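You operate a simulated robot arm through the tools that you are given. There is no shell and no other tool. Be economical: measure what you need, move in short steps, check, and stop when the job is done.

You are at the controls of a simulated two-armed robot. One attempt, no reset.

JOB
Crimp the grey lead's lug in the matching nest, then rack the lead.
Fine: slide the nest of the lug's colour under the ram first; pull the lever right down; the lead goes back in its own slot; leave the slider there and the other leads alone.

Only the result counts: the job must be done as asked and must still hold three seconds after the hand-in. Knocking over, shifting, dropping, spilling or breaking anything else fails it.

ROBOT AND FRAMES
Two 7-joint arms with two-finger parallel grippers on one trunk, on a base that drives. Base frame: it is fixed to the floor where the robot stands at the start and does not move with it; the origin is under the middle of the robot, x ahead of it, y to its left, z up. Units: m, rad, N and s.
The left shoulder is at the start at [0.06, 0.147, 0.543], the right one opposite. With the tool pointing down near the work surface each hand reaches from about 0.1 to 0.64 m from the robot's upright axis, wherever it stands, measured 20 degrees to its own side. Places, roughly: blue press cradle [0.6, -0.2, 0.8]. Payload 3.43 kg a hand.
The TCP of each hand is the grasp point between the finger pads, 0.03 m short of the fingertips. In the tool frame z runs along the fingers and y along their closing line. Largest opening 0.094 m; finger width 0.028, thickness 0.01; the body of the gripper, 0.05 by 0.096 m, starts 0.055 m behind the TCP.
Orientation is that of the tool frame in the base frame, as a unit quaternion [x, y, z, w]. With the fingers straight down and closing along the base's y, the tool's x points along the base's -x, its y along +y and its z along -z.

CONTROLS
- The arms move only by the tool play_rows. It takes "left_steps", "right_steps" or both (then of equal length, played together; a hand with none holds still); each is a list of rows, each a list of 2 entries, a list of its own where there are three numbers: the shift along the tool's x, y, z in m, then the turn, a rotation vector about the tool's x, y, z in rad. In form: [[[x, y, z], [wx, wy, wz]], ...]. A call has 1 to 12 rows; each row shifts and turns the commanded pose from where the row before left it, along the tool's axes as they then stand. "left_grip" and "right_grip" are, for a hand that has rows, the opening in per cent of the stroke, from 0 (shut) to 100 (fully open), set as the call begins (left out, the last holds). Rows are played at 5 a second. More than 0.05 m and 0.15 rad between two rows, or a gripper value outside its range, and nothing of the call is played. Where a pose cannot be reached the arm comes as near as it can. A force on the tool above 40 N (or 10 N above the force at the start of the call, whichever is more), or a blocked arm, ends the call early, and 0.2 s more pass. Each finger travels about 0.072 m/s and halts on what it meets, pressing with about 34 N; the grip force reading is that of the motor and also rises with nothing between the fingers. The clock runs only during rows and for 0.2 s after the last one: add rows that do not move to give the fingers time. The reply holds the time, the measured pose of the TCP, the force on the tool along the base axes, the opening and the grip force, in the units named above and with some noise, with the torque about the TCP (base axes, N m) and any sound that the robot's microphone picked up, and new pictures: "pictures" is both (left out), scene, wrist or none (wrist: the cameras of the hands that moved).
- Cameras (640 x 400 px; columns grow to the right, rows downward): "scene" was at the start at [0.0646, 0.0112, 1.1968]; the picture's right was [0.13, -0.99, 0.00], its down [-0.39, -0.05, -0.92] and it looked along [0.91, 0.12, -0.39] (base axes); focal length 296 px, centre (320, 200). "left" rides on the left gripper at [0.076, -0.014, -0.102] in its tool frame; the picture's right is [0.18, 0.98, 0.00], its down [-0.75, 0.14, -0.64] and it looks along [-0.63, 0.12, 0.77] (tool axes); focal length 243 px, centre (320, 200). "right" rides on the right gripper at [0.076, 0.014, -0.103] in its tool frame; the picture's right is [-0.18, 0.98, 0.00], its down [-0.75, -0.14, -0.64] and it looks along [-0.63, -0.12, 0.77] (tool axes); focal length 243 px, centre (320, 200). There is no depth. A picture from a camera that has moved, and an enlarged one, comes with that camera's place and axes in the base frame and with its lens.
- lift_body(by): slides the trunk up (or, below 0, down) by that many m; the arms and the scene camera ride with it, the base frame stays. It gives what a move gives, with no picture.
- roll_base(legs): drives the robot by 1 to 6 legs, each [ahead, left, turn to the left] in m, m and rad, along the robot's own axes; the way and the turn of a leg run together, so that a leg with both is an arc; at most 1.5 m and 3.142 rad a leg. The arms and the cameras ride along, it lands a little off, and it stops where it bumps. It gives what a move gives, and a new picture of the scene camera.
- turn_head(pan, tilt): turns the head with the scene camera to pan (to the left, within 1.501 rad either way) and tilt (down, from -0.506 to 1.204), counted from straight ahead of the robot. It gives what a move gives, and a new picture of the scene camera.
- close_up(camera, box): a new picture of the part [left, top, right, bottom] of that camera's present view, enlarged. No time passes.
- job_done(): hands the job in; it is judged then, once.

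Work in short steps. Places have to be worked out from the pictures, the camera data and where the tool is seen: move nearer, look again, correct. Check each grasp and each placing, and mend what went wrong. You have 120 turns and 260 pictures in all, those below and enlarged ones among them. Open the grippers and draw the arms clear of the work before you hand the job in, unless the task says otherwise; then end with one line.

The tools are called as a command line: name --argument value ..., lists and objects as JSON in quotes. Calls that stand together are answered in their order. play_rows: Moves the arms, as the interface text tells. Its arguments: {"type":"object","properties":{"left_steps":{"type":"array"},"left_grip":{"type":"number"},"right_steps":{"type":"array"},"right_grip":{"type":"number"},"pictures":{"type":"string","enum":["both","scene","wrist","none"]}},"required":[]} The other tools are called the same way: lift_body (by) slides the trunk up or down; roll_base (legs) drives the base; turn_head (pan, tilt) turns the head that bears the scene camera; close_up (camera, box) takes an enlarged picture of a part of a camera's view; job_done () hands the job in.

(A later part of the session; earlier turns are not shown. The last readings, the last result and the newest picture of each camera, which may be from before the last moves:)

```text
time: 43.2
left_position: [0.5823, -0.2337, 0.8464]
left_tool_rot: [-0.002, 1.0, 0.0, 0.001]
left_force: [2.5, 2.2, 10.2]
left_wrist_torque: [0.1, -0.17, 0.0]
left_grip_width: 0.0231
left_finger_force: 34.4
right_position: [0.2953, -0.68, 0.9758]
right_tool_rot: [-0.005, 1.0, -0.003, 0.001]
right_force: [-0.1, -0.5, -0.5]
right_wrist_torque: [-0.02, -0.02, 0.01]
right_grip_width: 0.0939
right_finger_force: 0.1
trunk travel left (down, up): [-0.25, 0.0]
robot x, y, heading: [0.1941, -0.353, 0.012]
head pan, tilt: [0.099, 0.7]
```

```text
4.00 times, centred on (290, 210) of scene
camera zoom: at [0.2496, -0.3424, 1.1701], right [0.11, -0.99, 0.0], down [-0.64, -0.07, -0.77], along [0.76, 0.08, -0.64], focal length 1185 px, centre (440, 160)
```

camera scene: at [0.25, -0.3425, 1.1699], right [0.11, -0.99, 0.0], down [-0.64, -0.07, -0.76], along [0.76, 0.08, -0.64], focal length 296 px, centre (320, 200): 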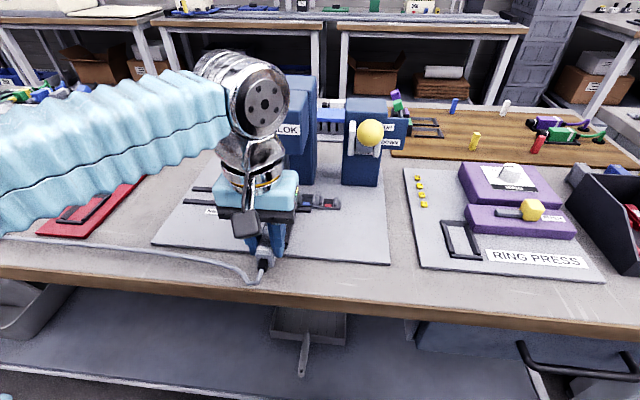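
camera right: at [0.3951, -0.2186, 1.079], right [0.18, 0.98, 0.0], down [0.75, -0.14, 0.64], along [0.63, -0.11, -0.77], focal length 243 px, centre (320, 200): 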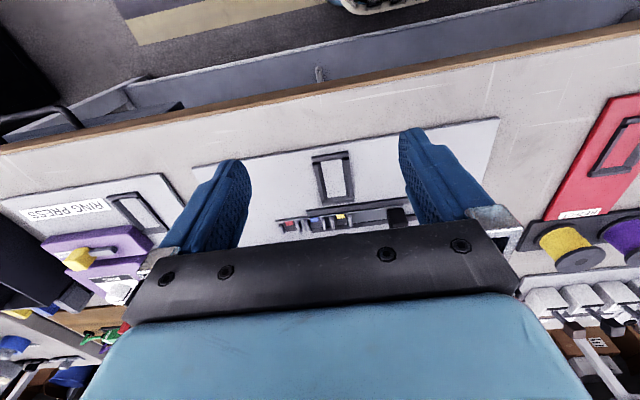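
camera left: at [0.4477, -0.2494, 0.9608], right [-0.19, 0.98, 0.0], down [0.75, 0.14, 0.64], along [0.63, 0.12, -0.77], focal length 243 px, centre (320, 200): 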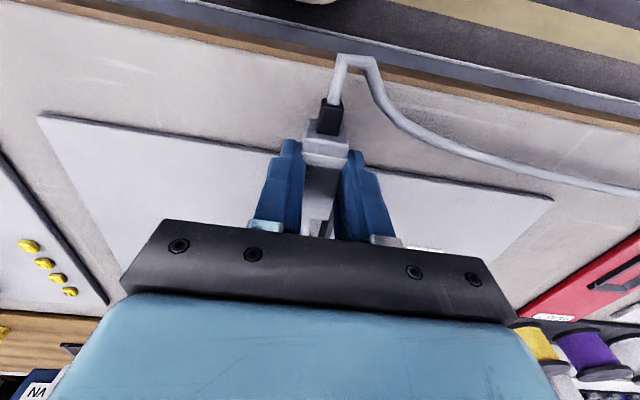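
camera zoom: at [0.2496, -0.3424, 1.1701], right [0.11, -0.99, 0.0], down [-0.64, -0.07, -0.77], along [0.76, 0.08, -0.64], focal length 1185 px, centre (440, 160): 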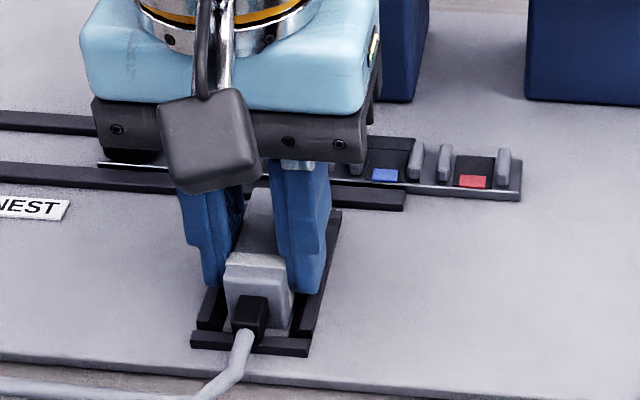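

Seated (10 N at the floor). Ease off 0.8 mm, open to 55 %, and lift off.

play_rows --left_steps '[[[0, 0, -0.0008], [0, 0, 0]], [[0, 0, 0], [0, 0, 0]]]' --pictures "none"

play_rows --left_steps '[[[0, 0, 0], [0, 0, 0]], [[0, 0, 0], [0, 0, 0]], [[0, 0, 0], [0, 0, 0]]]' --left_grip 55 --pictures "none"

play_rows --left_steps '[[[0, 0, -0.02], [0, 0, 0]], [[0, 0, -0.03], [0, 0, 0]], [[0.04, 0, 0], [0, 0, 0]], [[0.04, 0.02, 0], [0, 0, 0]], [[0, 0.045, 0], [0, 0, 0]], [[0, 0.045, 0], [0, 0, 0]], [[0, 0.045, 0], [0, 0, 0]], [[0, 0.045, 0], [0, 0, 0]], [[0, 0, 0], [0, 0, 0]]]' --pictures "both"

close_up --camera "scene" --box '[220, 120, 348, 260]'

```text
time: 43.8
left_position: [0.5825, -0.2342, 0.8464]
left_tool_rot: [-0.001, 1.0, 0.0, 0.0]
left_force: [-0.2, 1.0, 2.9]
left_wrist_torque: [0.02, -0.12, -0.01]
left_grip_width: 0.0226
left_finger_force: 34.0
right_position: [0.2949, -0.6802, 0.9748]
right_tool_rot: [-0.005, 1.0, -0.004, 0.002]
right_force: [0.8, -0.9, -0.6]
right_wrist_torque: [-0.04, 0.0, -0.01]
right_grip_width: 0.0941
right_finger_force: 0.1
trunk travel left (down, up): [-0.25, 0.0]
robot x, y, heading: [0.1907, -0.3524, 0.011]
head pan, tilt: [0.099, 0.7]
```

```text
time: 44.6
left_position: [0.5814, -0.2337, 0.8457]
left_tool_rot: [0.0, 1.0, 0.0, 0.0]
left_force: [0.3, -0.4, 0.3]
left_wrist_torque: [0.01, 0.01, 0.02]
left_grip_width: 0.0518
left_finger_force: 0.2
right_position: [0.296, -0.6804, 0.9761]
right_tool_rot: [-0.004, 1.0, -0.004, 0.001]
right_force: [-0.7, -0.2, 0.7]
right_wrist_torque: [-0.04, 0.0, 0.01]
right_grip_width: 0.0943
right_finger_force: 0.0
trunk travel left (down, up): [-0.25, 0.0]
robot x, y, heading: [0.1938, -0.3531, 0.01]
head pan, tilt: [0.099, 0.7]
```

```text
time: 46.6
left_position: [0.5025, -0.0333, 0.8956]
left_tool_rot: [-0.001, 1.0, 0.0, 0.0]
left_force: [-0.3, -0.6, 0.3]
left_wrist_torque: [0.0, 0.02, 0.0]
left_grip_width: 0.0518
left_finger_force: 0.0
right_position: [0.2953, -0.68, 0.9765]
right_tool_rot: [-0.004, 1.0, -0.003, 0.002]
right_force: [-0.1, 0.2, -0.4]
right_wrist_torque: [-0.01, 0.02, 0.0]
right_grip_width: 0.0939
right_finger_force: 0.1
trunk travel left (down, up): [-0.25, 0.0]
robot x, y, heading: [0.1934, -0.3505, 0.007]
head pan, tilt: [0.099, 0.7]
camera scene: at [0.2498, -0.3424, 1.17], right [0.11, -0.99, 0.0], down [-0.64, -0.07, -0.76], along [0.76, 0.08, -0.64], focal length 296 px, centre (320, 200)
camera left: at [0.4277, -0.048, 0.9992], right [-0.19, 0.98, 0.0], down [0.75, 0.14, 0.64], along [0.63, 0.12, -0.77], focal length 243 px, centre (320, 200)
```

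scene: 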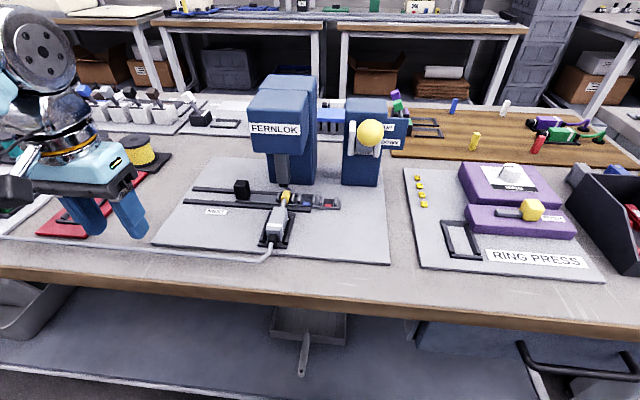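
left: 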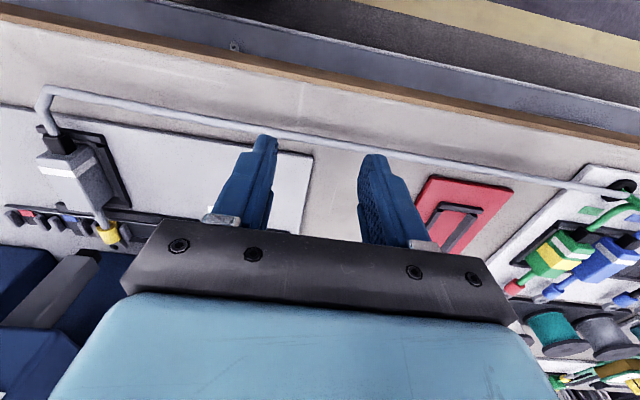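

```text
2.86 times, centred on (284, 190) of scene
camera zoom: at [0.2498, -0.3424, 1.17], right [0.11, -0.99, 0.0], down [-0.64, -0.07, -0.76], along [0.76, 0.08, -0.64], focal length 846 px, centre (423, 229)
```

zoom: 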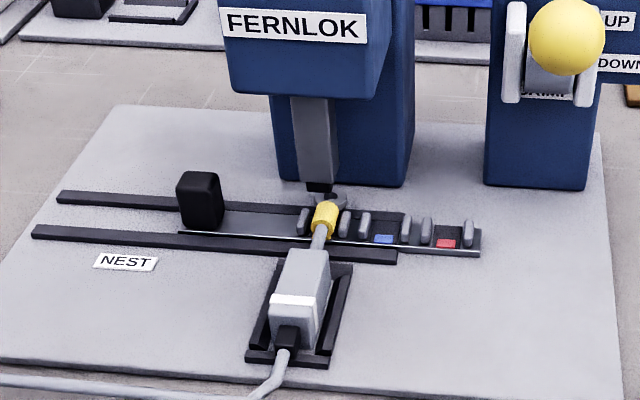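

close_up --camera "scene" --box '[262, 170, 310, 230]'

close_up --camera "scene" --box '[330, 80, 426, 200]'

close_up --camera "left" --box '[0, 100, 160, 260]'

```text
6.67 times, centred on (286, 200) of scene
camera zoom: at [0.2498, -0.3424, 1.17], right [0.11, -0.99, 0.0], down [-0.64, -0.07, -0.76], along [0.76, 0.08, -0.64], focal length 1975 px, centre (547, 200)
```

zoom: 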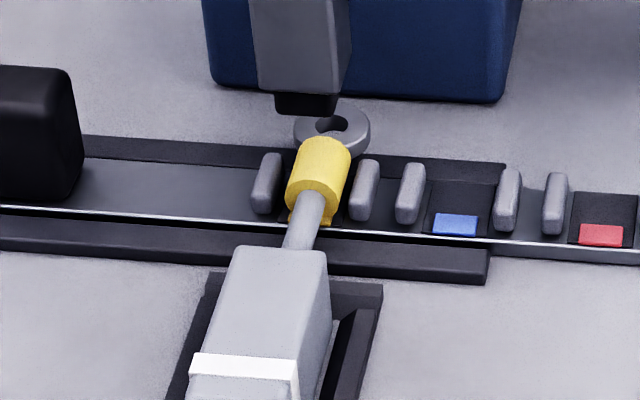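

```text
3.33 times, centred on (378, 140) of scene
camera zoom: at [0.2498, -0.3424, 1.17], right [0.11, -0.99, 0.0], down [-0.64, -0.07, -0.76], along [0.76, 0.08, -0.64], focal length 987 px, centre (127, 400)
```

zoom: 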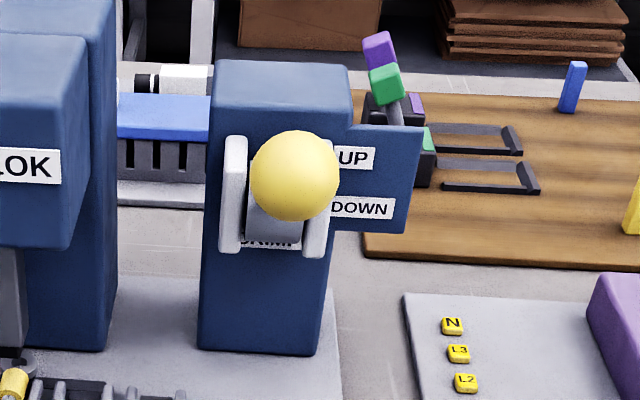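

```text
2.50 times, centred on (80, 180) of left
camera zoom: at [0.4277, -0.048, 0.9992], right [-0.19, 0.98, 0.0], down [0.75, 0.14, 0.64], along [0.63, 0.12, -0.77], focal length 606 px, centre (920, 250)
```

zoom: 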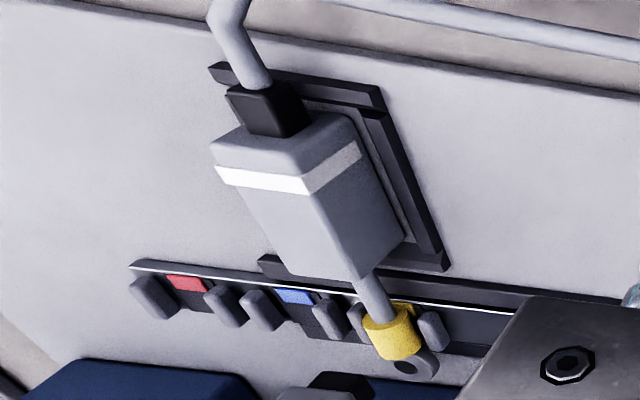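

The lug sits in the yellow nest. Triangulated: lever ball ≈[0.595, -0.369, 0.996], pivot ≈[0.69, -0.37, 0.93]. I bring the right hand, open, in front of the ball.

play_rows --right_steps '[[[-0.015, 0.045, -0.01], [0, 0, 0.009]], [[-0.015, 0.045, -0.01], [0, 0, 0]], [[-0.015, 0.045, -0.005], [0, 0, 0]], [[-0.015, 0.045, 0], [0, 0, 0]], [[-0.015, 0.045, 0], [0, 0, 0]], [[-0.02, 0.043, 0], [0, 0, 0]], [[-0.03, 0.043, 0], [0, 0, 0]], [[-0.04, 0, 0], [0, 0, 0]], [[0, 0, 0], [0, 0, 0]]]' --pictures "both"

close_up --camera "right" --box '[200, 80, 440, 260]'

```text
refused: row 7 steps farther than a row can; nothing moved
```

```text
2.22 times, centred on (320, 170) of right
camera zoom: at [0.2181, -0.6654, 1.078], right [0.18, 0.98, -0.01], down [0.75, -0.13, 0.65], along [0.64, -0.12, -0.76], focal length 539 px, centre (320, 267)
```

zoom: 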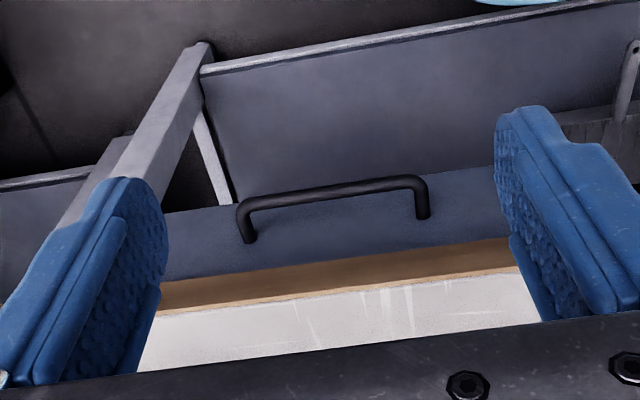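

Row 7 was too long; smaller.

play_rows --right_steps '[[[-0.015, 0.045, -0.01], [0, 0, 0.009]], [[-0.015, 0.045, -0.01], [0, 0, 0]], [[-0.015, 0.045, -0.01], [0, 0, 0]], [[-0.015, 0.045, 0], [0, 0, 0]], [[-0.015, 0.045, 0], [0, 0, 0]], [[-0.02, 0.043, 0], [0, 0, 0]], [[-0.02, 0.043, 0], [0, 0, 0]], [[-0.045, 0, 0], [0, 0, 0]], [[0, 0, 0], [0, 0, 0]]]' --pictures "both"

close_up --camera "scene" --box '[280, 60, 460, 220]'

```text
time: 48.6
left_position: [0.5048, -0.0352, 0.8959]
left_tool_rot: [-0.001, 1.0, 0.0, 0.0]
left_force: [-0.1, -1.5, -0.6]
left_wrist_torque: [-0.03, -0.01, -0.01]
left_grip_width: 0.0519
left_finger_force: 0.1
right_position: [0.4976, -0.4024, 0.9714]
right_tool_rot: [0.0, 1.0, -0.004, 0.001]
right_force: [0.2, 0.4, 0.2]
right_wrist_torque: [0.02, 0.0, 0.01]
right_grip_width: 0.0941
right_finger_force: 0.0
right hand out of reach, approached as far as the arm can: row 1, 2, 3
trunk travel left (down, up): [-0.25, 0.0]
robot x, y, heading: [0.1936, -0.3539, 0.007]
head pan, tilt: [0.099, 0.7]
camera scene: at [0.25, -0.3425, 1.1699], right [0.11, -0.99, 0.0], down [-0.64, -0.07, -0.76], along [0.76, 0.08, -0.64], focal length 296 px, centre (320, 200)
camera right: at [0.4205, -0.3883, 1.0734], right [0.18, 0.98, -0.01], down [0.75, -0.14, 0.65], along [0.63, -0.12, -0.76], focal length 243 px, centre (320, 200)
```

scene: 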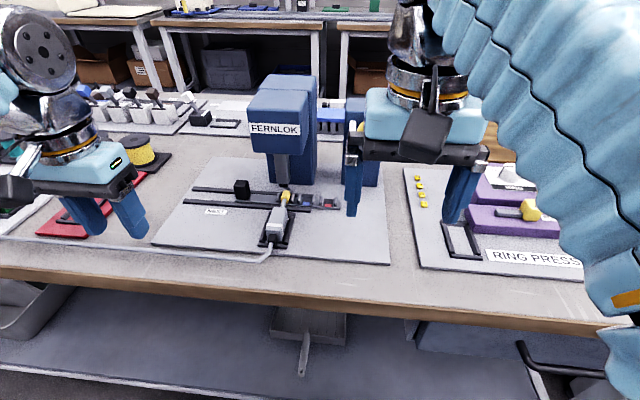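
right: 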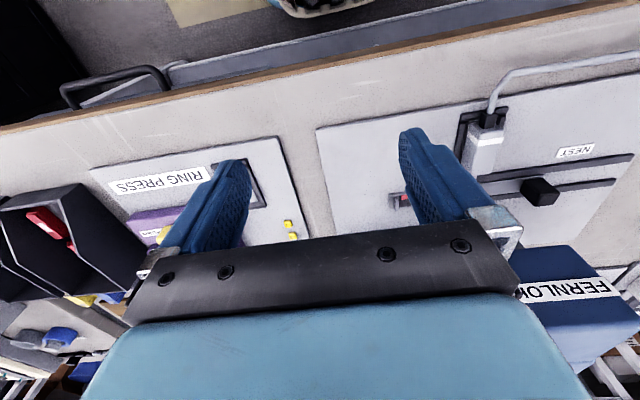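

```text
2.50 times, centred on (370, 140) of scene
camera zoom: at [0.25, -0.3425, 1.1699], right [0.11, -0.99, 0.0], down [-0.64, -0.07, -0.76], along [0.76, 0.08, -0.64], focal length 741 px, centre (195, 350)
```

zoom: 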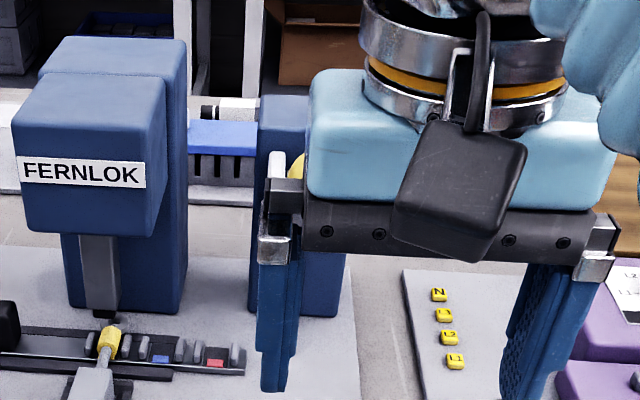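

Shift to y -0.369 and up to z≈1.003, staying at x≈0.50.

play_rows --right_steps '[[[0, 0.017, -0.016], [0, 0, 0]], [[0, 0.0165, -0.016], [0, 0, 0]], [[0, 0, 0], [0, 0, 0]]]' --pictures "both"

close_up --camera "scene" --box '[280, 60, 460, 220]'

```text
time: 49.4
left_position: [0.5037, -0.0359, 0.8964]
left_tool_rot: [0.0, 1.0, 0.0, 0.0]
left_force: [0.3, 0.7, 0.9]
left_wrist_torque: [0.04, 0.04, -0.01]
left_grip_width: 0.0518
left_finger_force: 0.0
right_position: [0.4999, -0.3724, 0.9922]
right_tool_rot: [0.0, 1.0, -0.011, -0.008]
right_force: [-0.2, -0.3, 0.1]
right_wrist_torque: [0.02, 0.0, 0.0]
right_grip_width: 0.0943
right_finger_force: 0.0
right hand out of reach, approached as far as the arm can: row 2
trunk travel left (down, up): [-0.25, 0.0]
robot x, y, heading: [0.1915, -0.349, 0.004]
head pan, tilt: [0.099, 0.7]
camera scene: at [0.2501, -0.3426, 1.1699], right [0.11, -0.99, 0.0], down [-0.64, -0.07, -0.76], along [0.76, 0.08, -0.64], focal length 296 px, centre (320, 200)
camera right: at [0.4256, -0.3566, 1.0957], right [0.18, 0.98, -0.02], down [0.76, -0.13, 0.63], along [0.62, -0.13, -0.77], focal length 243 px, centre (320, 200)
```

scene: 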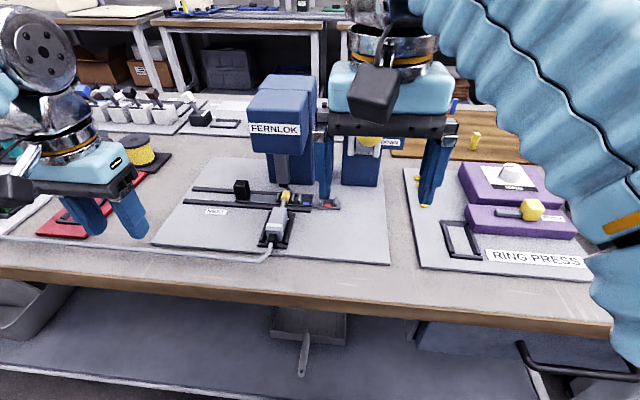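
right: 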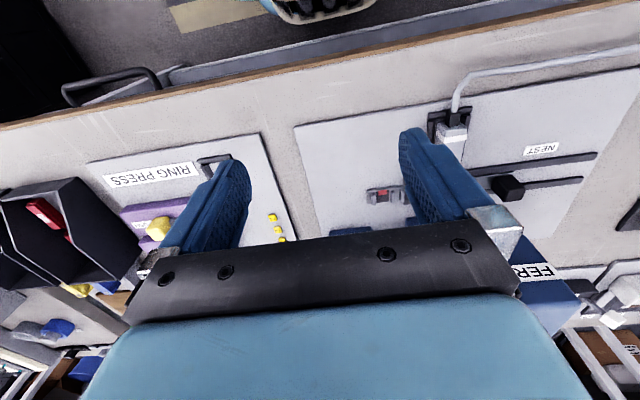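

```text
2.50 times, centred on (370, 140) of scene
camera zoom: at [0.2501, -0.3426, 1.1699], right [0.11, -0.99, 0.0], down [-0.64, -0.07, -0.76], along [0.76, 0.08, -0.64], focal length 741 px, centre (195, 350)
```

zoom: 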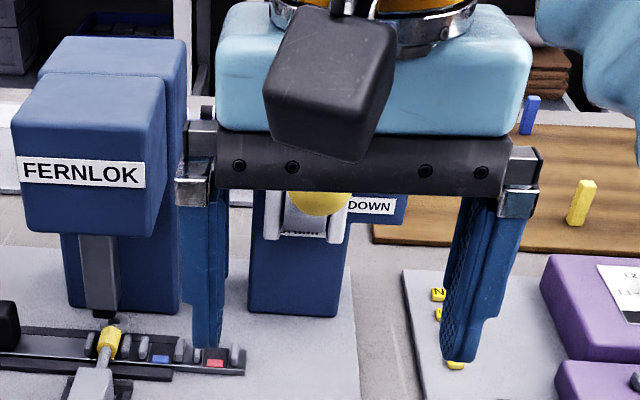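

Reach runs out here with the fingers vertical. I tilt the hand 45° so fingers point forward-down, bringing the wrist back and lower.

play_rows --right_steps '[[[0, 0, 0], [0, -0.1309, 0]], [[0, 0, 0], [0, -0.1309, 0]], [[0, 0, 0], [0, -0.1309, 0]], [[0, 0, 0], [0, -0.1309, 0]], [[0, 0, 0], [0, -0.1309, 0]], [[0, 0, 0], [0, -0.1309, 0]], [[0, 0, 0], [0, 0, 0]]]' --pictures "both"

close_up --camera "right" --box '[200, 80, 440, 260]'

```text
time: 51.0
left_position: [0.5029, -0.034, 0.8966]
left_tool_rot: [0.0, 1.0, 0.0, 0.001]
left_force: [0.0, 0.2, 0.4]
left_wrist_torque: [-0.02, 0.02, -0.01]
left_grip_width: 0.0519
left_finger_force: 0.0
right_position: [0.4967, -0.3698, 1.0026]
right_tool_rot: [-0.001, 0.923, -0.004, 0.384]
right_force: [-0.1, -0.1, 0.3]
right_wrist_torque: [0.02, 0.01, 0.02]
right_grip_width: 0.0941
right_finger_force: 0.0
trunk travel left (down, up): [-0.25, 0.0]
robot x, y, heading: [0.1934, -0.3498, 0.013]
head pan, tilt: [0.099, 0.7]
camera scene: at [0.2497, -0.3425, 1.17], right [0.11, -0.99, 0.0], down [-0.64, -0.07, -0.77], along [0.76, 0.08, -0.64], focal length 296 px, centre (320, 200)
camera right: at [0.3696, -0.3557, 1.0212], right [0.13, 0.98, 0.12], down [0.07, -0.13, 0.99], along [0.99, -0.12, -0.09], focal length 243 px, centre (320, 200)
```

scene: 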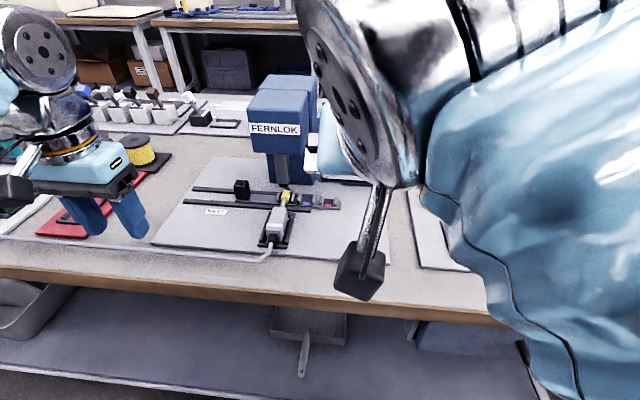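
right: 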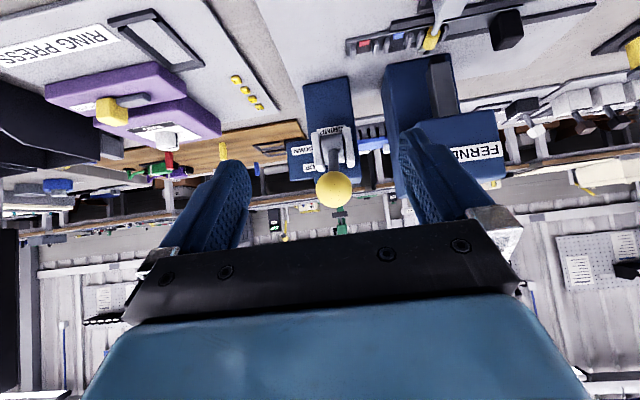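

```text
2.22 times, centred on (320, 170) of right
camera zoom: at [0.3696, -0.3557, 1.0212], right [0.13, 0.98, 0.12], down [0.07, -0.13, 0.99], along [0.99, -0.12, -0.09], focal length 539 px, centre (320, 267)
```

zoom: 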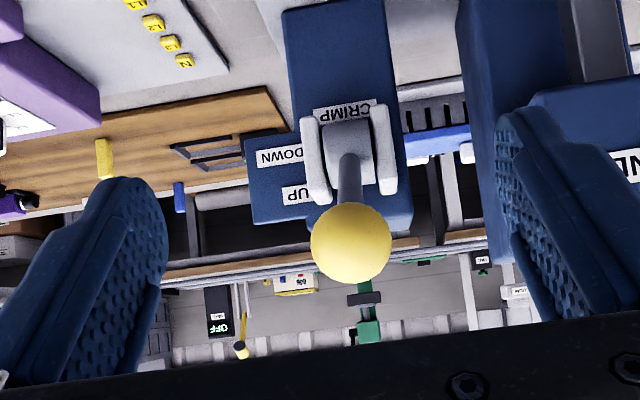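

The ball is at ≈[0.594, -0.369, 0.993], centred between the fingers. I move in along the tool to straddle it.

play_rows --right_steps '[[[-0.02, 0, 0.025], [0, 0, 0]], [[-0.02, 0, 0.025], [0, 0, 0]], [[-0.0218, 0, 0.0254], [0, 0, 0]], [[0, 0, 0], [0, 0, 0]]]' --right_grip 70 --pictures "both"

close_up --camera "right" --box '[200, 80, 440, 260]'

```text
time: 52.0
left_position: [0.5031, -0.0337, 0.896]
left_tool_rot: [-0.001, 1.0, -0.001, -0.001]
left_force: [-0.2, 0.5, 0.4]
left_wrist_torque: [-0.01, 0.02, -0.03]
left_grip_width: 0.0516
left_finger_force: 0.0
right_position: [0.5954, -0.3718, 0.9947]
right_tool_rot: [-0.002, 0.923, -0.003, 0.384]
right_force: [0.2, -1.5, 0.1]
right_wrist_torque: [-0.03, -0.01, 0.0]
right_grip_width: 0.0656
right_finger_force: 0.1
trunk travel left (down, up): [-0.25, 0.0]
robot x, y, heading: [0.193, -0.3523, 0.009]
head pan, tilt: [0.099, 0.7]
camera scene: at [0.25, -0.3424, 1.1699], right [0.11, -0.99, 0.0], down [-0.64, -0.07, -0.76], along [0.76, 0.08, -0.64], focal length 296 px, centre (320, 200)
camera right: at [0.4681, -0.3571, 1.0127], right [0.13, 0.98, 0.12], down [0.08, -0.13, 0.99], along [0.99, -0.12, -0.09], focal length 243 px, centre (320, 200)
```

scene: 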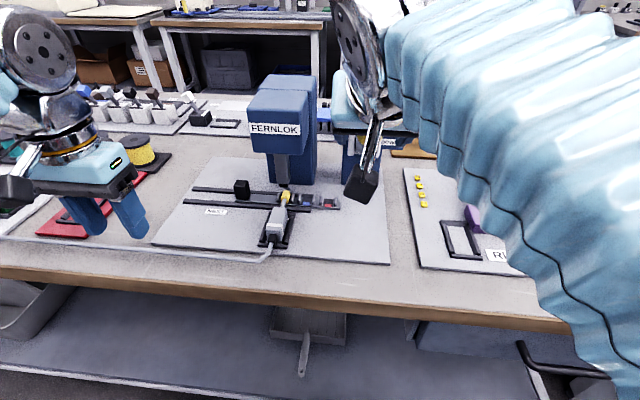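
right: 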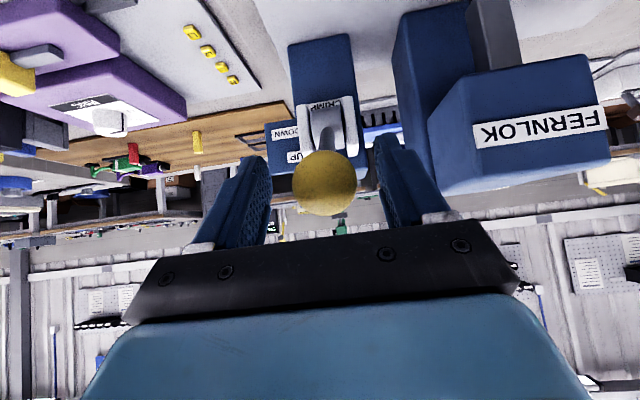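

```text
2.22 times, centred on (320, 170) of right
camera zoom: at [0.4681, -0.3571, 1.0127], right [0.13, 0.98, 0.12], down [0.08, -0.13, 0.99], along [0.99, -0.12, -0.09], focal length 539 px, centre (320, 267)
```

zoom: 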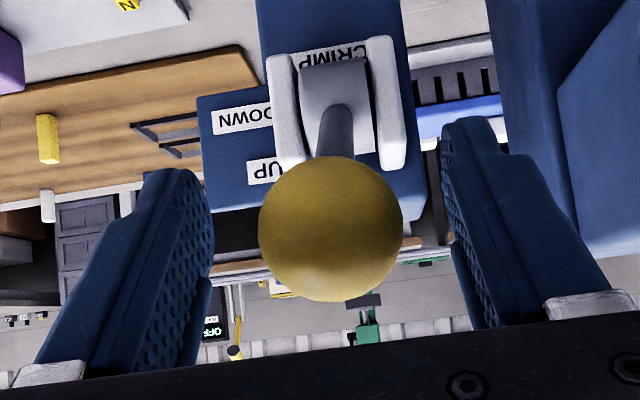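

Centre by 3 mm in y and close on the ball.

play_rows --right_steps '[[[0, 0.003, 0], [0, 0, 0]], [[0, 0, 0], [0, 0, 0]], [[0, 0, 0], [0, 0, 0]], [[0, 0, 0], [0, 0, 0]]]' --right_grip 0 --pictures "none"

close_up --camera "right" --box '[200, 80, 440, 260]'

```text
time: 53.0
left_position: [0.5031, -0.035, 0.8952]
left_tool_rot: [0.0, 1.0, 0.0, -0.001]
left_force: [0.4, 0.4, 0.0]
left_wrist_torque: [0.0, 0.02, 0.0]
left_grip_width: 0.0514
left_finger_force: 0.0
right_position: [0.5942, -0.3686, 0.9931]
right_tool_rot: [-0.001, 0.923, -0.004, 0.384]
right_force: [-8.6, -1.2, -10.3]
right_wrist_torque: [-0.16, 0.5, -0.11]
right_grip_width: 0.0334
right_finger_force: 44.9
trunk travel left (down, up): [-0.25, 0.0]
robot x, y, heading: [0.192, -0.3539, 0.003]
head pan, tilt: [0.099, 0.7]
```

```text
2.22 times, centred on (320, 170) of right
camera zoom: at [0.4671, -0.3539, 1.0123], right [0.13, 0.98, 0.12], down [0.08, -0.13, 0.99], along [0.99, -0.12, -0.09], focal length 539 px, centre (320, 267)
```

zoom: 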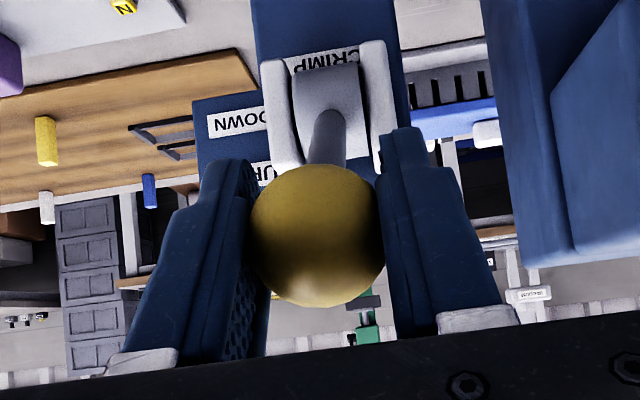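

Gripped the ball. Begin pulling along the arc (33°→10°).

play_rows --right_steps '[[[0.0124, 0, 0.0041], [0, 0, 0]], [[0.0124, 0, 0.0042], [0, 0, 0]], [[0.0175, 0, 0.0102], [0, 0, 0]], [[0, 0, 0], [0, 0, 0]]]' --pictures "wrist"

```text
time: 54.0
left_position: [0.5023, -0.0341, 0.8962]
left_tool_rot: [-0.001, 1.0, 0.0, -0.001]
left_force: [-0.2, -0.2, -0.3]
left_wrist_torque: [-0.01, -0.02, 0.03]
left_grip_width: 0.0515
left_finger_force: 0.1
right_position: [0.5769, -0.3687, 0.9528]
right_tool_rot: [-0.001, 0.923, -0.003, 0.385]
right_force: [4.7, 0.8, 11.9]
right_wrist_torque: [0.04, -1.27, 0.06]
right_grip_width: 0.0337
right_finger_force: 44.2
trunk travel left (down, up): [-0.25, 0.0]
robot x, y, heading: [0.1926, -0.3501, 0.008]
head pan, tilt: [0.099, 0.7]
camera right: at [0.4499, -0.354, 0.9702], right [0.13, 0.98, 0.12], down [0.07, -0.13, 0.99], along [0.99, -0.12, -0.09], focal length 243 px, centre (320, 200)
```

right: 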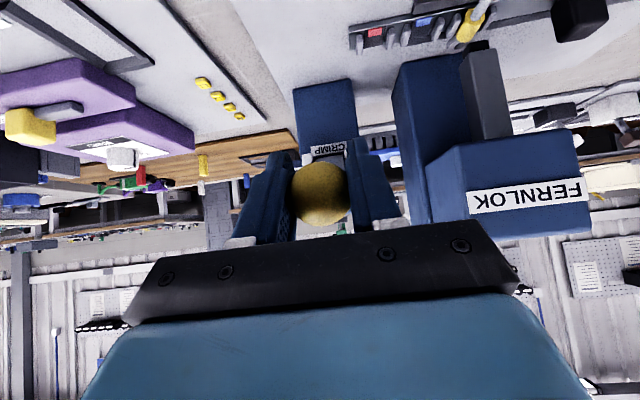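

Lever follows. Continue 10° → -20°.

play_rows --right_steps '[[[0.0154, 0, 0.0128], [0, 0, 0]], [[0.0128, 0, 0.0154], [0, 0, 0]], [[0.0105, 0, 0.0178], [0, 0, 0]], [[0, 0, 0], [0, 0, 0]]]' --pictures "wrist"

```text
time: 55.0
left_position: [0.5011, -0.0339, 0.8964]
left_tool_rot: [0.0, 1.0, 0.0, 0.002]
left_force: [0.0, 1.4, -0.6]
left_wrist_torque: [-0.01, 0.0, -0.01]
left_grip_width: 0.0519
left_finger_force: 0.0
right_position: [0.58, -0.3689, 0.8914]
right_tool_rot: [-0.002, 0.923, -0.003, 0.385]
right_force: [-13.7, -1.9, 9.1]
right_wrist_torque: [0.03, -1.03, 0.11]
right_grip_width: 0.0328
right_finger_force: 44.9
trunk travel left (down, up): [-0.25, 0.0]
robot x, y, heading: [0.1949, -0.3519, 0.003]
head pan, tilt: [0.099, 0.7]
camera right: at [0.454, -0.354, 0.909], right [0.13, 0.98, 0.12], down [0.07, -0.13, 0.99], along [0.99, -0.12, -0.09], focal length 243 px, centre (320, 200)
```

right: 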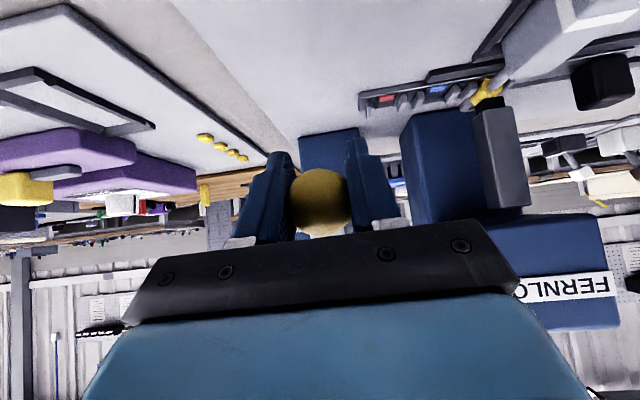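

Ball wants a little more toward -x. Continue with less forward component.

play_rows --right_steps '[[[0.006, 0, 0.007], [0, 0, 0]], [[0.0055, 0, 0.0075], [0, 0, 0]], [[0, 0, 0], [0, 0, 0]]]' --pictures "none"

close_up --camera "scene" --box '[240, 60, 440, 220]'

```text
time: 55.8
left_position: [0.5036, -0.0343, 0.8955]
left_tool_rot: [-0.001, 1.0, 0.0, -0.001]
left_force: [0.2, 0.1, -0.7]
left_wrist_torque: [0.01, -0.01, -0.01]
left_grip_width: 0.0517
left_finger_force: 0.1
right_position: [0.5867, -0.3688, 0.8729]
right_tool_rot: [-0.001, 0.923, -0.003, 0.385]
right_force: [18.3, 1.0, 23.8]
right_wrist_torque: [0.02, -0.95, 0.0]
right_grip_width: 0.0335
right_finger_force: 45.0
trunk travel left (down, up): [-0.25, 0.0]
robot x, y, heading: [0.1924, -0.3485, 0.013]
head pan, tilt: [0.099, 0.7]
```

```text
2.50 times, centred on (340, 140) of scene
camera zoom: at [0.2506, -0.3422, 1.1701], right [0.11, -0.99, 0.0], down [-0.64, -0.07, -0.76], along [0.76, 0.08, -0.64], focal length 741 px, centre (270, 350)
```

zoom: 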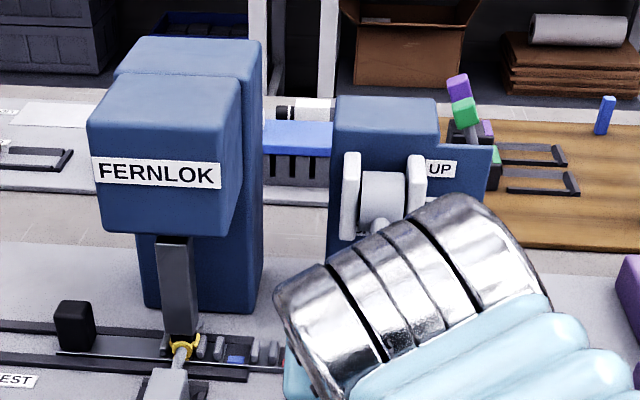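

The ram is on the lug; the ball now wants +x. Continue pulling down with more forward component.

play_rows --right_steps '[[[-0.001, 0, 0.0057], [0, 0, 0]], [[0.0025, 0, 0.007], [0, 0, 0]], [[0, 0, 0], [0, 0, 0]]]' --pictures "none"

close_up --camera "scene" --box '[240, 60, 440, 220]'

```text
time: 56.6
left_position: [0.5031, -0.0336, 0.8954]
left_tool_rot: [-0.001, 1.0, 0.001, 0.001]
left_force: [0.2, -0.8, -0.3]
left_wrist_torque: [-0.01, 0.02, -0.04]
left_grip_width: 0.0516
left_finger_force: 0.0
right_position: [0.5927, -0.3683, 0.8613]
right_tool_rot: [-0.002, 0.923, -0.004, 0.384]
right_force: [-5.1, -2.1, 9.6]
right_wrist_torque: [0.06, -0.84, 0.12]
right_grip_width: 0.0333
right_finger_force: 44.8
trunk travel left (down, up): [-0.25, 0.0]
robot x, y, heading: [0.1936, -0.3499, 0.012]
head pan, tilt: [0.099, 0.7]
```

```text
2.50 times, centred on (340, 140) of scene
camera zoom: at [0.2486, -0.3426, 1.1699], right [0.11, -0.99, 0.0], down [-0.64, -0.07, -0.77], along [0.76, 0.08, -0.64], focal length 741 px, centre (270, 350)
```

zoom: 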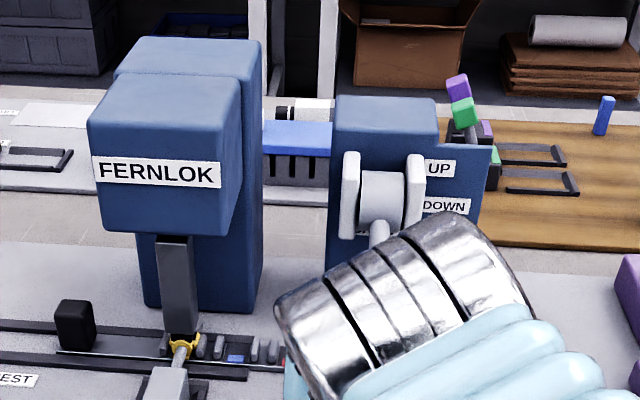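

Still moving down; continue to the stop.

play_rows --right_steps '[[[0.001, 0, 0.006], [0, 0, 0]], [[0.0005, 0, 0.006], [0, 0, 0]], [[0, 0, 0], [0, 0, 0]]]' --pictures "none"

close_up --camera "right" --box '[200, 40, 520, 260]'

```text
time: 57.4
left_position: [0.5003, -0.0343, 0.8969]
left_tool_rot: [-0.001, 1.0, 0.0, 0.002]
left_force: [-0.1, -0.6, 0.1]
left_wrist_torque: [0.0, 0.02, 0.01]
left_grip_width: 0.0516
left_finger_force: 0.1
right_position: [0.5986, -0.3677, 0.8544]
right_tool_rot: [-0.002, 0.922, -0.002, 0.386]
right_force: [-17.4, 0.5, 24.6]
right_wrist_torque: [0.02, -0.08, -0.02]
right_grip_width: 0.0336
right_finger_force: 45.2
trunk travel left (down, up): [-0.25, 0.0]
robot x, y, heading: [0.1951, -0.3521, 0.01]
head pan, tilt: [0.099, 0.7]
```

```text
1.82 times, centred on (360, 150) of right
camera zoom: at [0.4713, -0.3541, 0.8724], right [0.13, 0.98, 0.12], down [0.07, -0.13, 0.99], along [0.99, -0.12, -0.09], focal length 441 px, centre (247, 291)
```

zoom: 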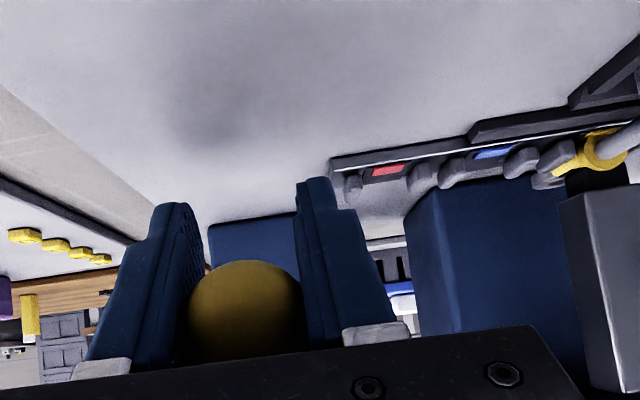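

Force now opposes along the arc (~30 N). Push further to find whether it's the end stop.

play_rows --right_steps '[[[0.0003, 0, 0.004], [0, 0, 0]], [[0.0, 0, 0.004], [0, 0, 0]], [[0, 0, 0], [0, 0, 0]]]' --pictures "none"

close_up --camera "scene" --box '[240, 60, 440, 220]'

```text
time: 58.2
left_position: [0.5011, -0.0338, 0.8961]
left_tool_rot: [-0.002, 1.0, 0.0, 0.001]
left_force: [0.1, -0.4, 0.8]
left_wrist_torque: [-0.04, 0.01, 0.02]
left_grip_width: 0.0518
left_finger_force: 0.0
right_position: [0.6039, -0.3681, 0.8495]
right_tool_rot: [-0.001, 0.922, -0.003, 0.386]
right_force: [-14.9, 0.5, 32.6]
right_wrist_torque: [0.05, 0.19, -0.02]
right_grip_width: 0.0334
right_finger_force: 45.2
trunk travel left (down, up): [-0.25, 0.0]
robot x, y, heading: [0.1953, -0.3505, 0.002]
head pan, tilt: [0.099, 0.7]
```

```text
2.50 times, centred on (340, 140) of scene
camera zoom: at [0.2472, -0.3423, 1.1702], right [0.11, -0.99, 0.0], down [-0.64, -0.07, -0.77], along [0.76, 0.08, -0.64], focal length 741 px, centre (270, 350)
```

zoom: 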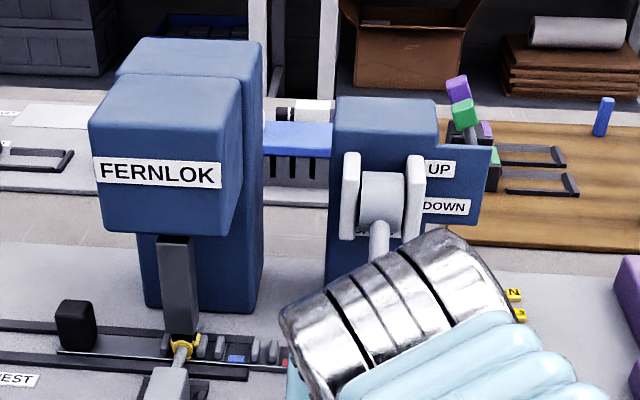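

Lever still creeps down (z 0.8495). Continue along the tangent.

play_rows --right_steps '[[[-0.0003, 0, 0.004], [0, 0, 0]], [[-0.0005, 0, 0.004], [0, 0, 0]], [[0, 0, 0], [0, 0, 0]]]' --pictures "none"

close_up --camera "right" --box '[200, 40, 520, 260]'

```text
time: 59.0
left_position: [0.502, -0.0335, 0.8969]
left_tool_rot: [0.0, 1.0, 0.0, 0.002]
left_force: [0.1, -0.5, 0.6]
left_wrist_torque: [0.01, -0.05, 0.0]
left_grip_width: 0.0514
left_finger_force: 0.0
right_position: [0.6101, -0.3682, 0.8434]
right_tool_rot: [-0.001, 0.922, -0.003, 0.386]
right_force: [-17.7, -1.6, 29.3]
right_wrist_torque: [0.05, 0.31, 0.02]
right_grip_width: 0.0335
right_finger_force: 45.2
trunk travel left (down, up): [-0.25, 0.0]
robot x, y, heading: [0.192, -0.3529, 0.008]
head pan, tilt: [0.099, 0.7]
```

```text
1.82 times, centred on (360, 150) of right
camera zoom: at [0.4829, -0.3541, 0.8611], right [0.13, 0.98, 0.12], down [0.07, -0.13, 0.99], along [0.99, -0.12, -0.09], focal length 441 px, centre (247, 291)
```

zoom: 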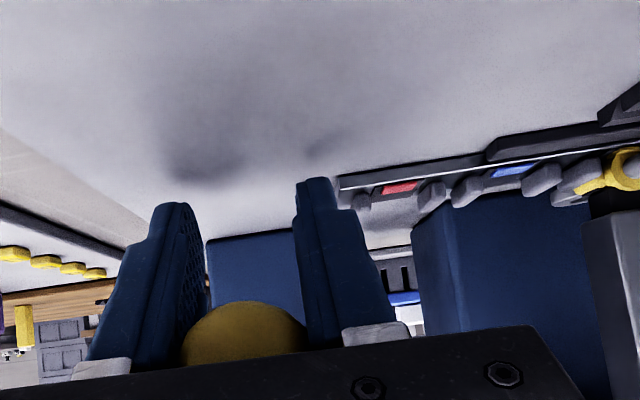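

The ball is now slipping in the fingers, so it may be at its stop or needs more force. I open, back off, and look at lever and ram.

play_rows --right_steps '[[[0, 0, 0], [0, 0, 0]], [[0, 0, 0], [0, 0, 0]], [[0, 0, -0.03], [0, 0, 0]], [[0, 0, -0.04], [0, 0, 0]], [[0, 0, -0.04], [0, 0, 0]], [[0, 0, 0], [0, 0, 0]]]' --right_grip 90 --pictures "both"

close_up --camera "right" --box '[200, 40, 520, 260]'

close_up --camera "scene" --box '[240, 60, 440, 220]'

```text
time: 60.4
left_position: [0.5034, -0.0342, 0.8951]
left_tool_rot: [0.0, 1.0, 0.0, 0.0]
left_force: [0.1, 0.2, -0.3]
left_wrist_torque: [0.0, 0.0, 0.02]
left_grip_width: 0.0516
left_finger_force: 0.0
right_position: [0.5325, -0.3667, 0.9197]
right_tool_rot: [-0.002, 0.924, -0.003, 0.383]
right_force: [-0.1, -0.2, 0.2]
right_wrist_torque: [-0.03, -0.01, 0.0]
right_grip_width: 0.0848
right_finger_force: 0.1
trunk travel left (down, up): [-0.25, 0.0]
robot x, y, heading: [0.1913, -0.3543, 0.008]
head pan, tilt: [0.099, 0.7]
camera scene: at [0.2497, -0.3425, 1.1699], right [0.11, -0.99, 0.0], down [-0.64, -0.07, -0.77], along [0.76, 0.08, -0.64], focal length 296 px, centre (320, 200)
camera right: at [0.4059, -0.3528, 0.937], right [0.13, 0.98, 0.12], down [0.08, -0.13, 0.99], along [0.99, -0.12, -0.09], focal length 243 px, centre (320, 200)
```

scene: 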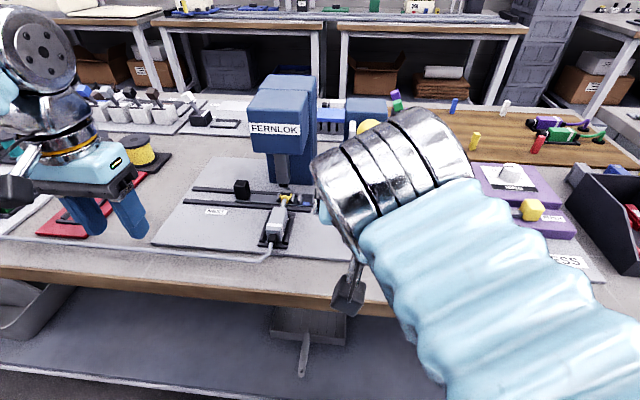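
right: 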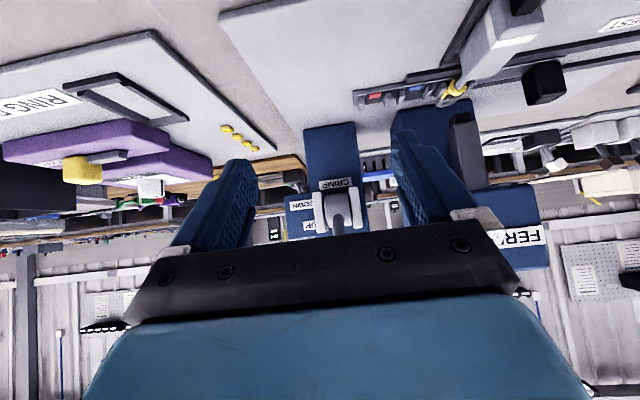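

```text
1.82 times, centred on (360, 150) of right
camera zoom: at [0.4059, -0.3528, 0.937], right [0.13, 0.98, 0.12], down [0.08, -0.13, 0.99], along [0.99, -0.12, -0.09], focal length 441 px, centre (247, 291)
```

zoom: 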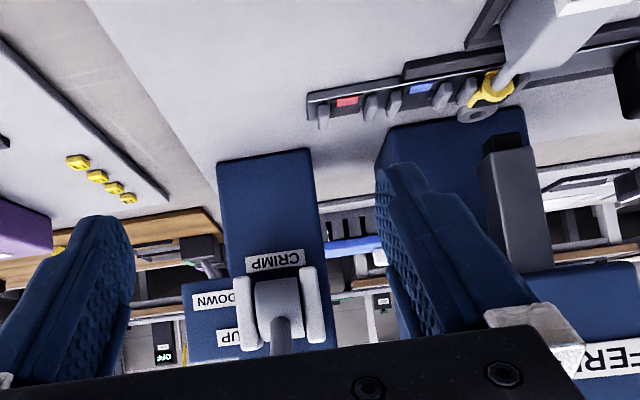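

```text
2.50 times, centred on (340, 140) of scene
camera zoom: at [0.2497, -0.3425, 1.1699], right [0.11, -0.99, 0.0], down [-0.64, -0.07, -0.77], along [0.76, 0.08, -0.64], focal length 741 px, centre (270, 350)
```

zoom: 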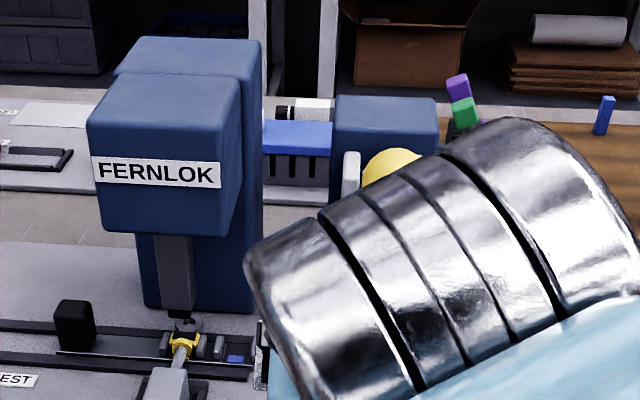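

The lever sprang back up and the ram rose. I inspect the lug.

close_up --camera "scene" --box '[262, 170, 310, 220]'

close_up --camera "right" --box '[410, 60, 490, 120]'

```text
8.00 times, centred on (286, 195) of scene
camera zoom: at [0.2497, -0.3425, 1.1699], right [0.11, -0.99, 0.0], down [-0.64, -0.07, -0.77], along [0.76, 0.08, -0.64], focal length 2370 px, centre (592, 240)
```

zoom: 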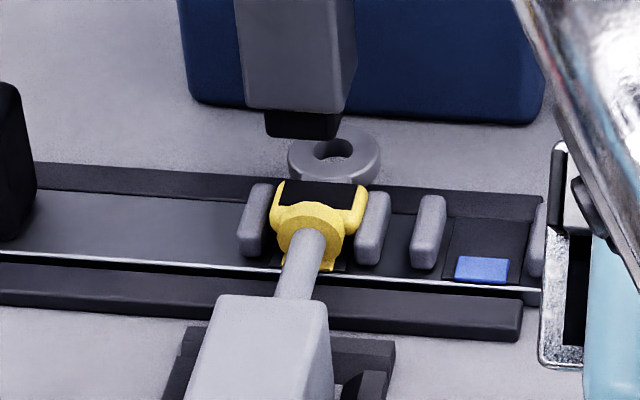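

```text
6.67 times, centred on (450, 90) of right
camera zoom: at [0.4059, -0.3528, 0.937], right [0.13, 0.98, 0.12], down [0.08, -0.13, 0.99], along [0.99, -0.12, -0.09], focal length 1618 px, centre (-547, 933)
```

zoom: 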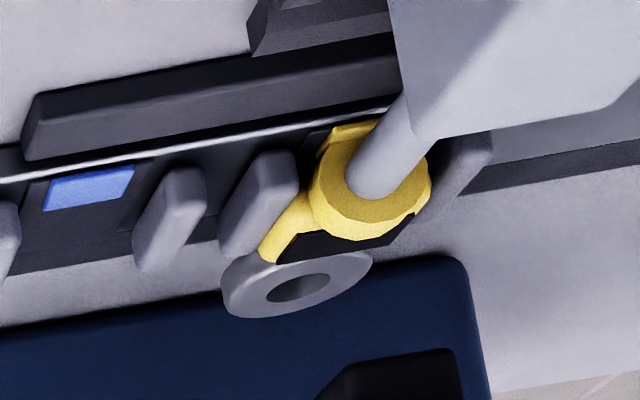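

The sleeve is visibly crimped (dented). Now retract the right hand back and to the right.

play_rows --right_steps '[[[0.028, 0, -0.03], [0, 0, 0]], [[0.028, 0, -0.03], [0, 0, 0]], [[0.02, -0.01, -0.03], [0, 0, 0]], [[0, -0.045, 0], [0, 0, 0]], [[0, -0.045, 0], [0, 0, 0]], [[0, -0.045, 0], [0, 0, 0]], [[0, -0.045, 0], [0, 0, 0]], [[0, 0, 0], [0, 0, 0]]]' --pictures "scene"

close_up --camera "scene" --box '[220, 120, 348, 260]'

```text
time: 62.2
left_position: [0.5035, -0.0344, 0.8966]
left_tool_rot: [-0.001, 1.0, 0.0, 0.0]
left_force: [-0.7, 0.2, -0.7]
left_wrist_torque: [0.01, -0.01, -0.03]
left_grip_width: 0.0518
left_finger_force: 0.0
right_position: [0.4162, -0.559, 0.9305]
right_tool_rot: [-0.001, 0.923, -0.004, 0.384]
right_force: [0.3, 0.1, -1.0]
right_wrist_torque: [0.01, 0.01, 0.02]
right_grip_width: 0.0849
right_finger_force: 0.1
trunk travel left (down, up): [-0.25, 0.0]
robot x, y, heading: [0.19, -0.3569, 0.011]
head pan, tilt: [0.099, 0.7]
camera scene: at [0.2497, -0.3427, 1.17], right [0.11, -0.99, 0.0], down [-0.64, -0.07, -0.76], along [0.76, 0.08, -0.64], focal length 296 px, centre (320, 200)
```

scene: 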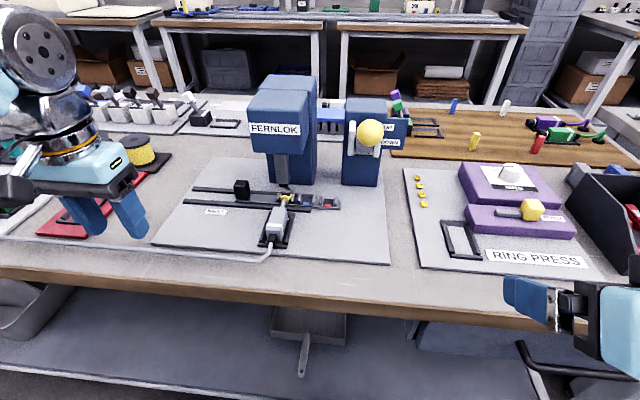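

```text
2.86 times, centred on (284, 190) of scene
camera zoom: at [0.2497, -0.3427, 1.17], right [0.11, -0.99, 0.0], down [-0.64, -0.07, -0.76], along [0.76, 0.08, -0.64], focal length 846 px, centre (423, 229)
```

zoom: 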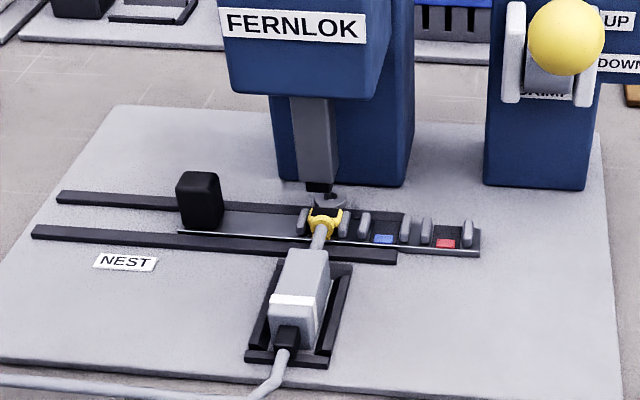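

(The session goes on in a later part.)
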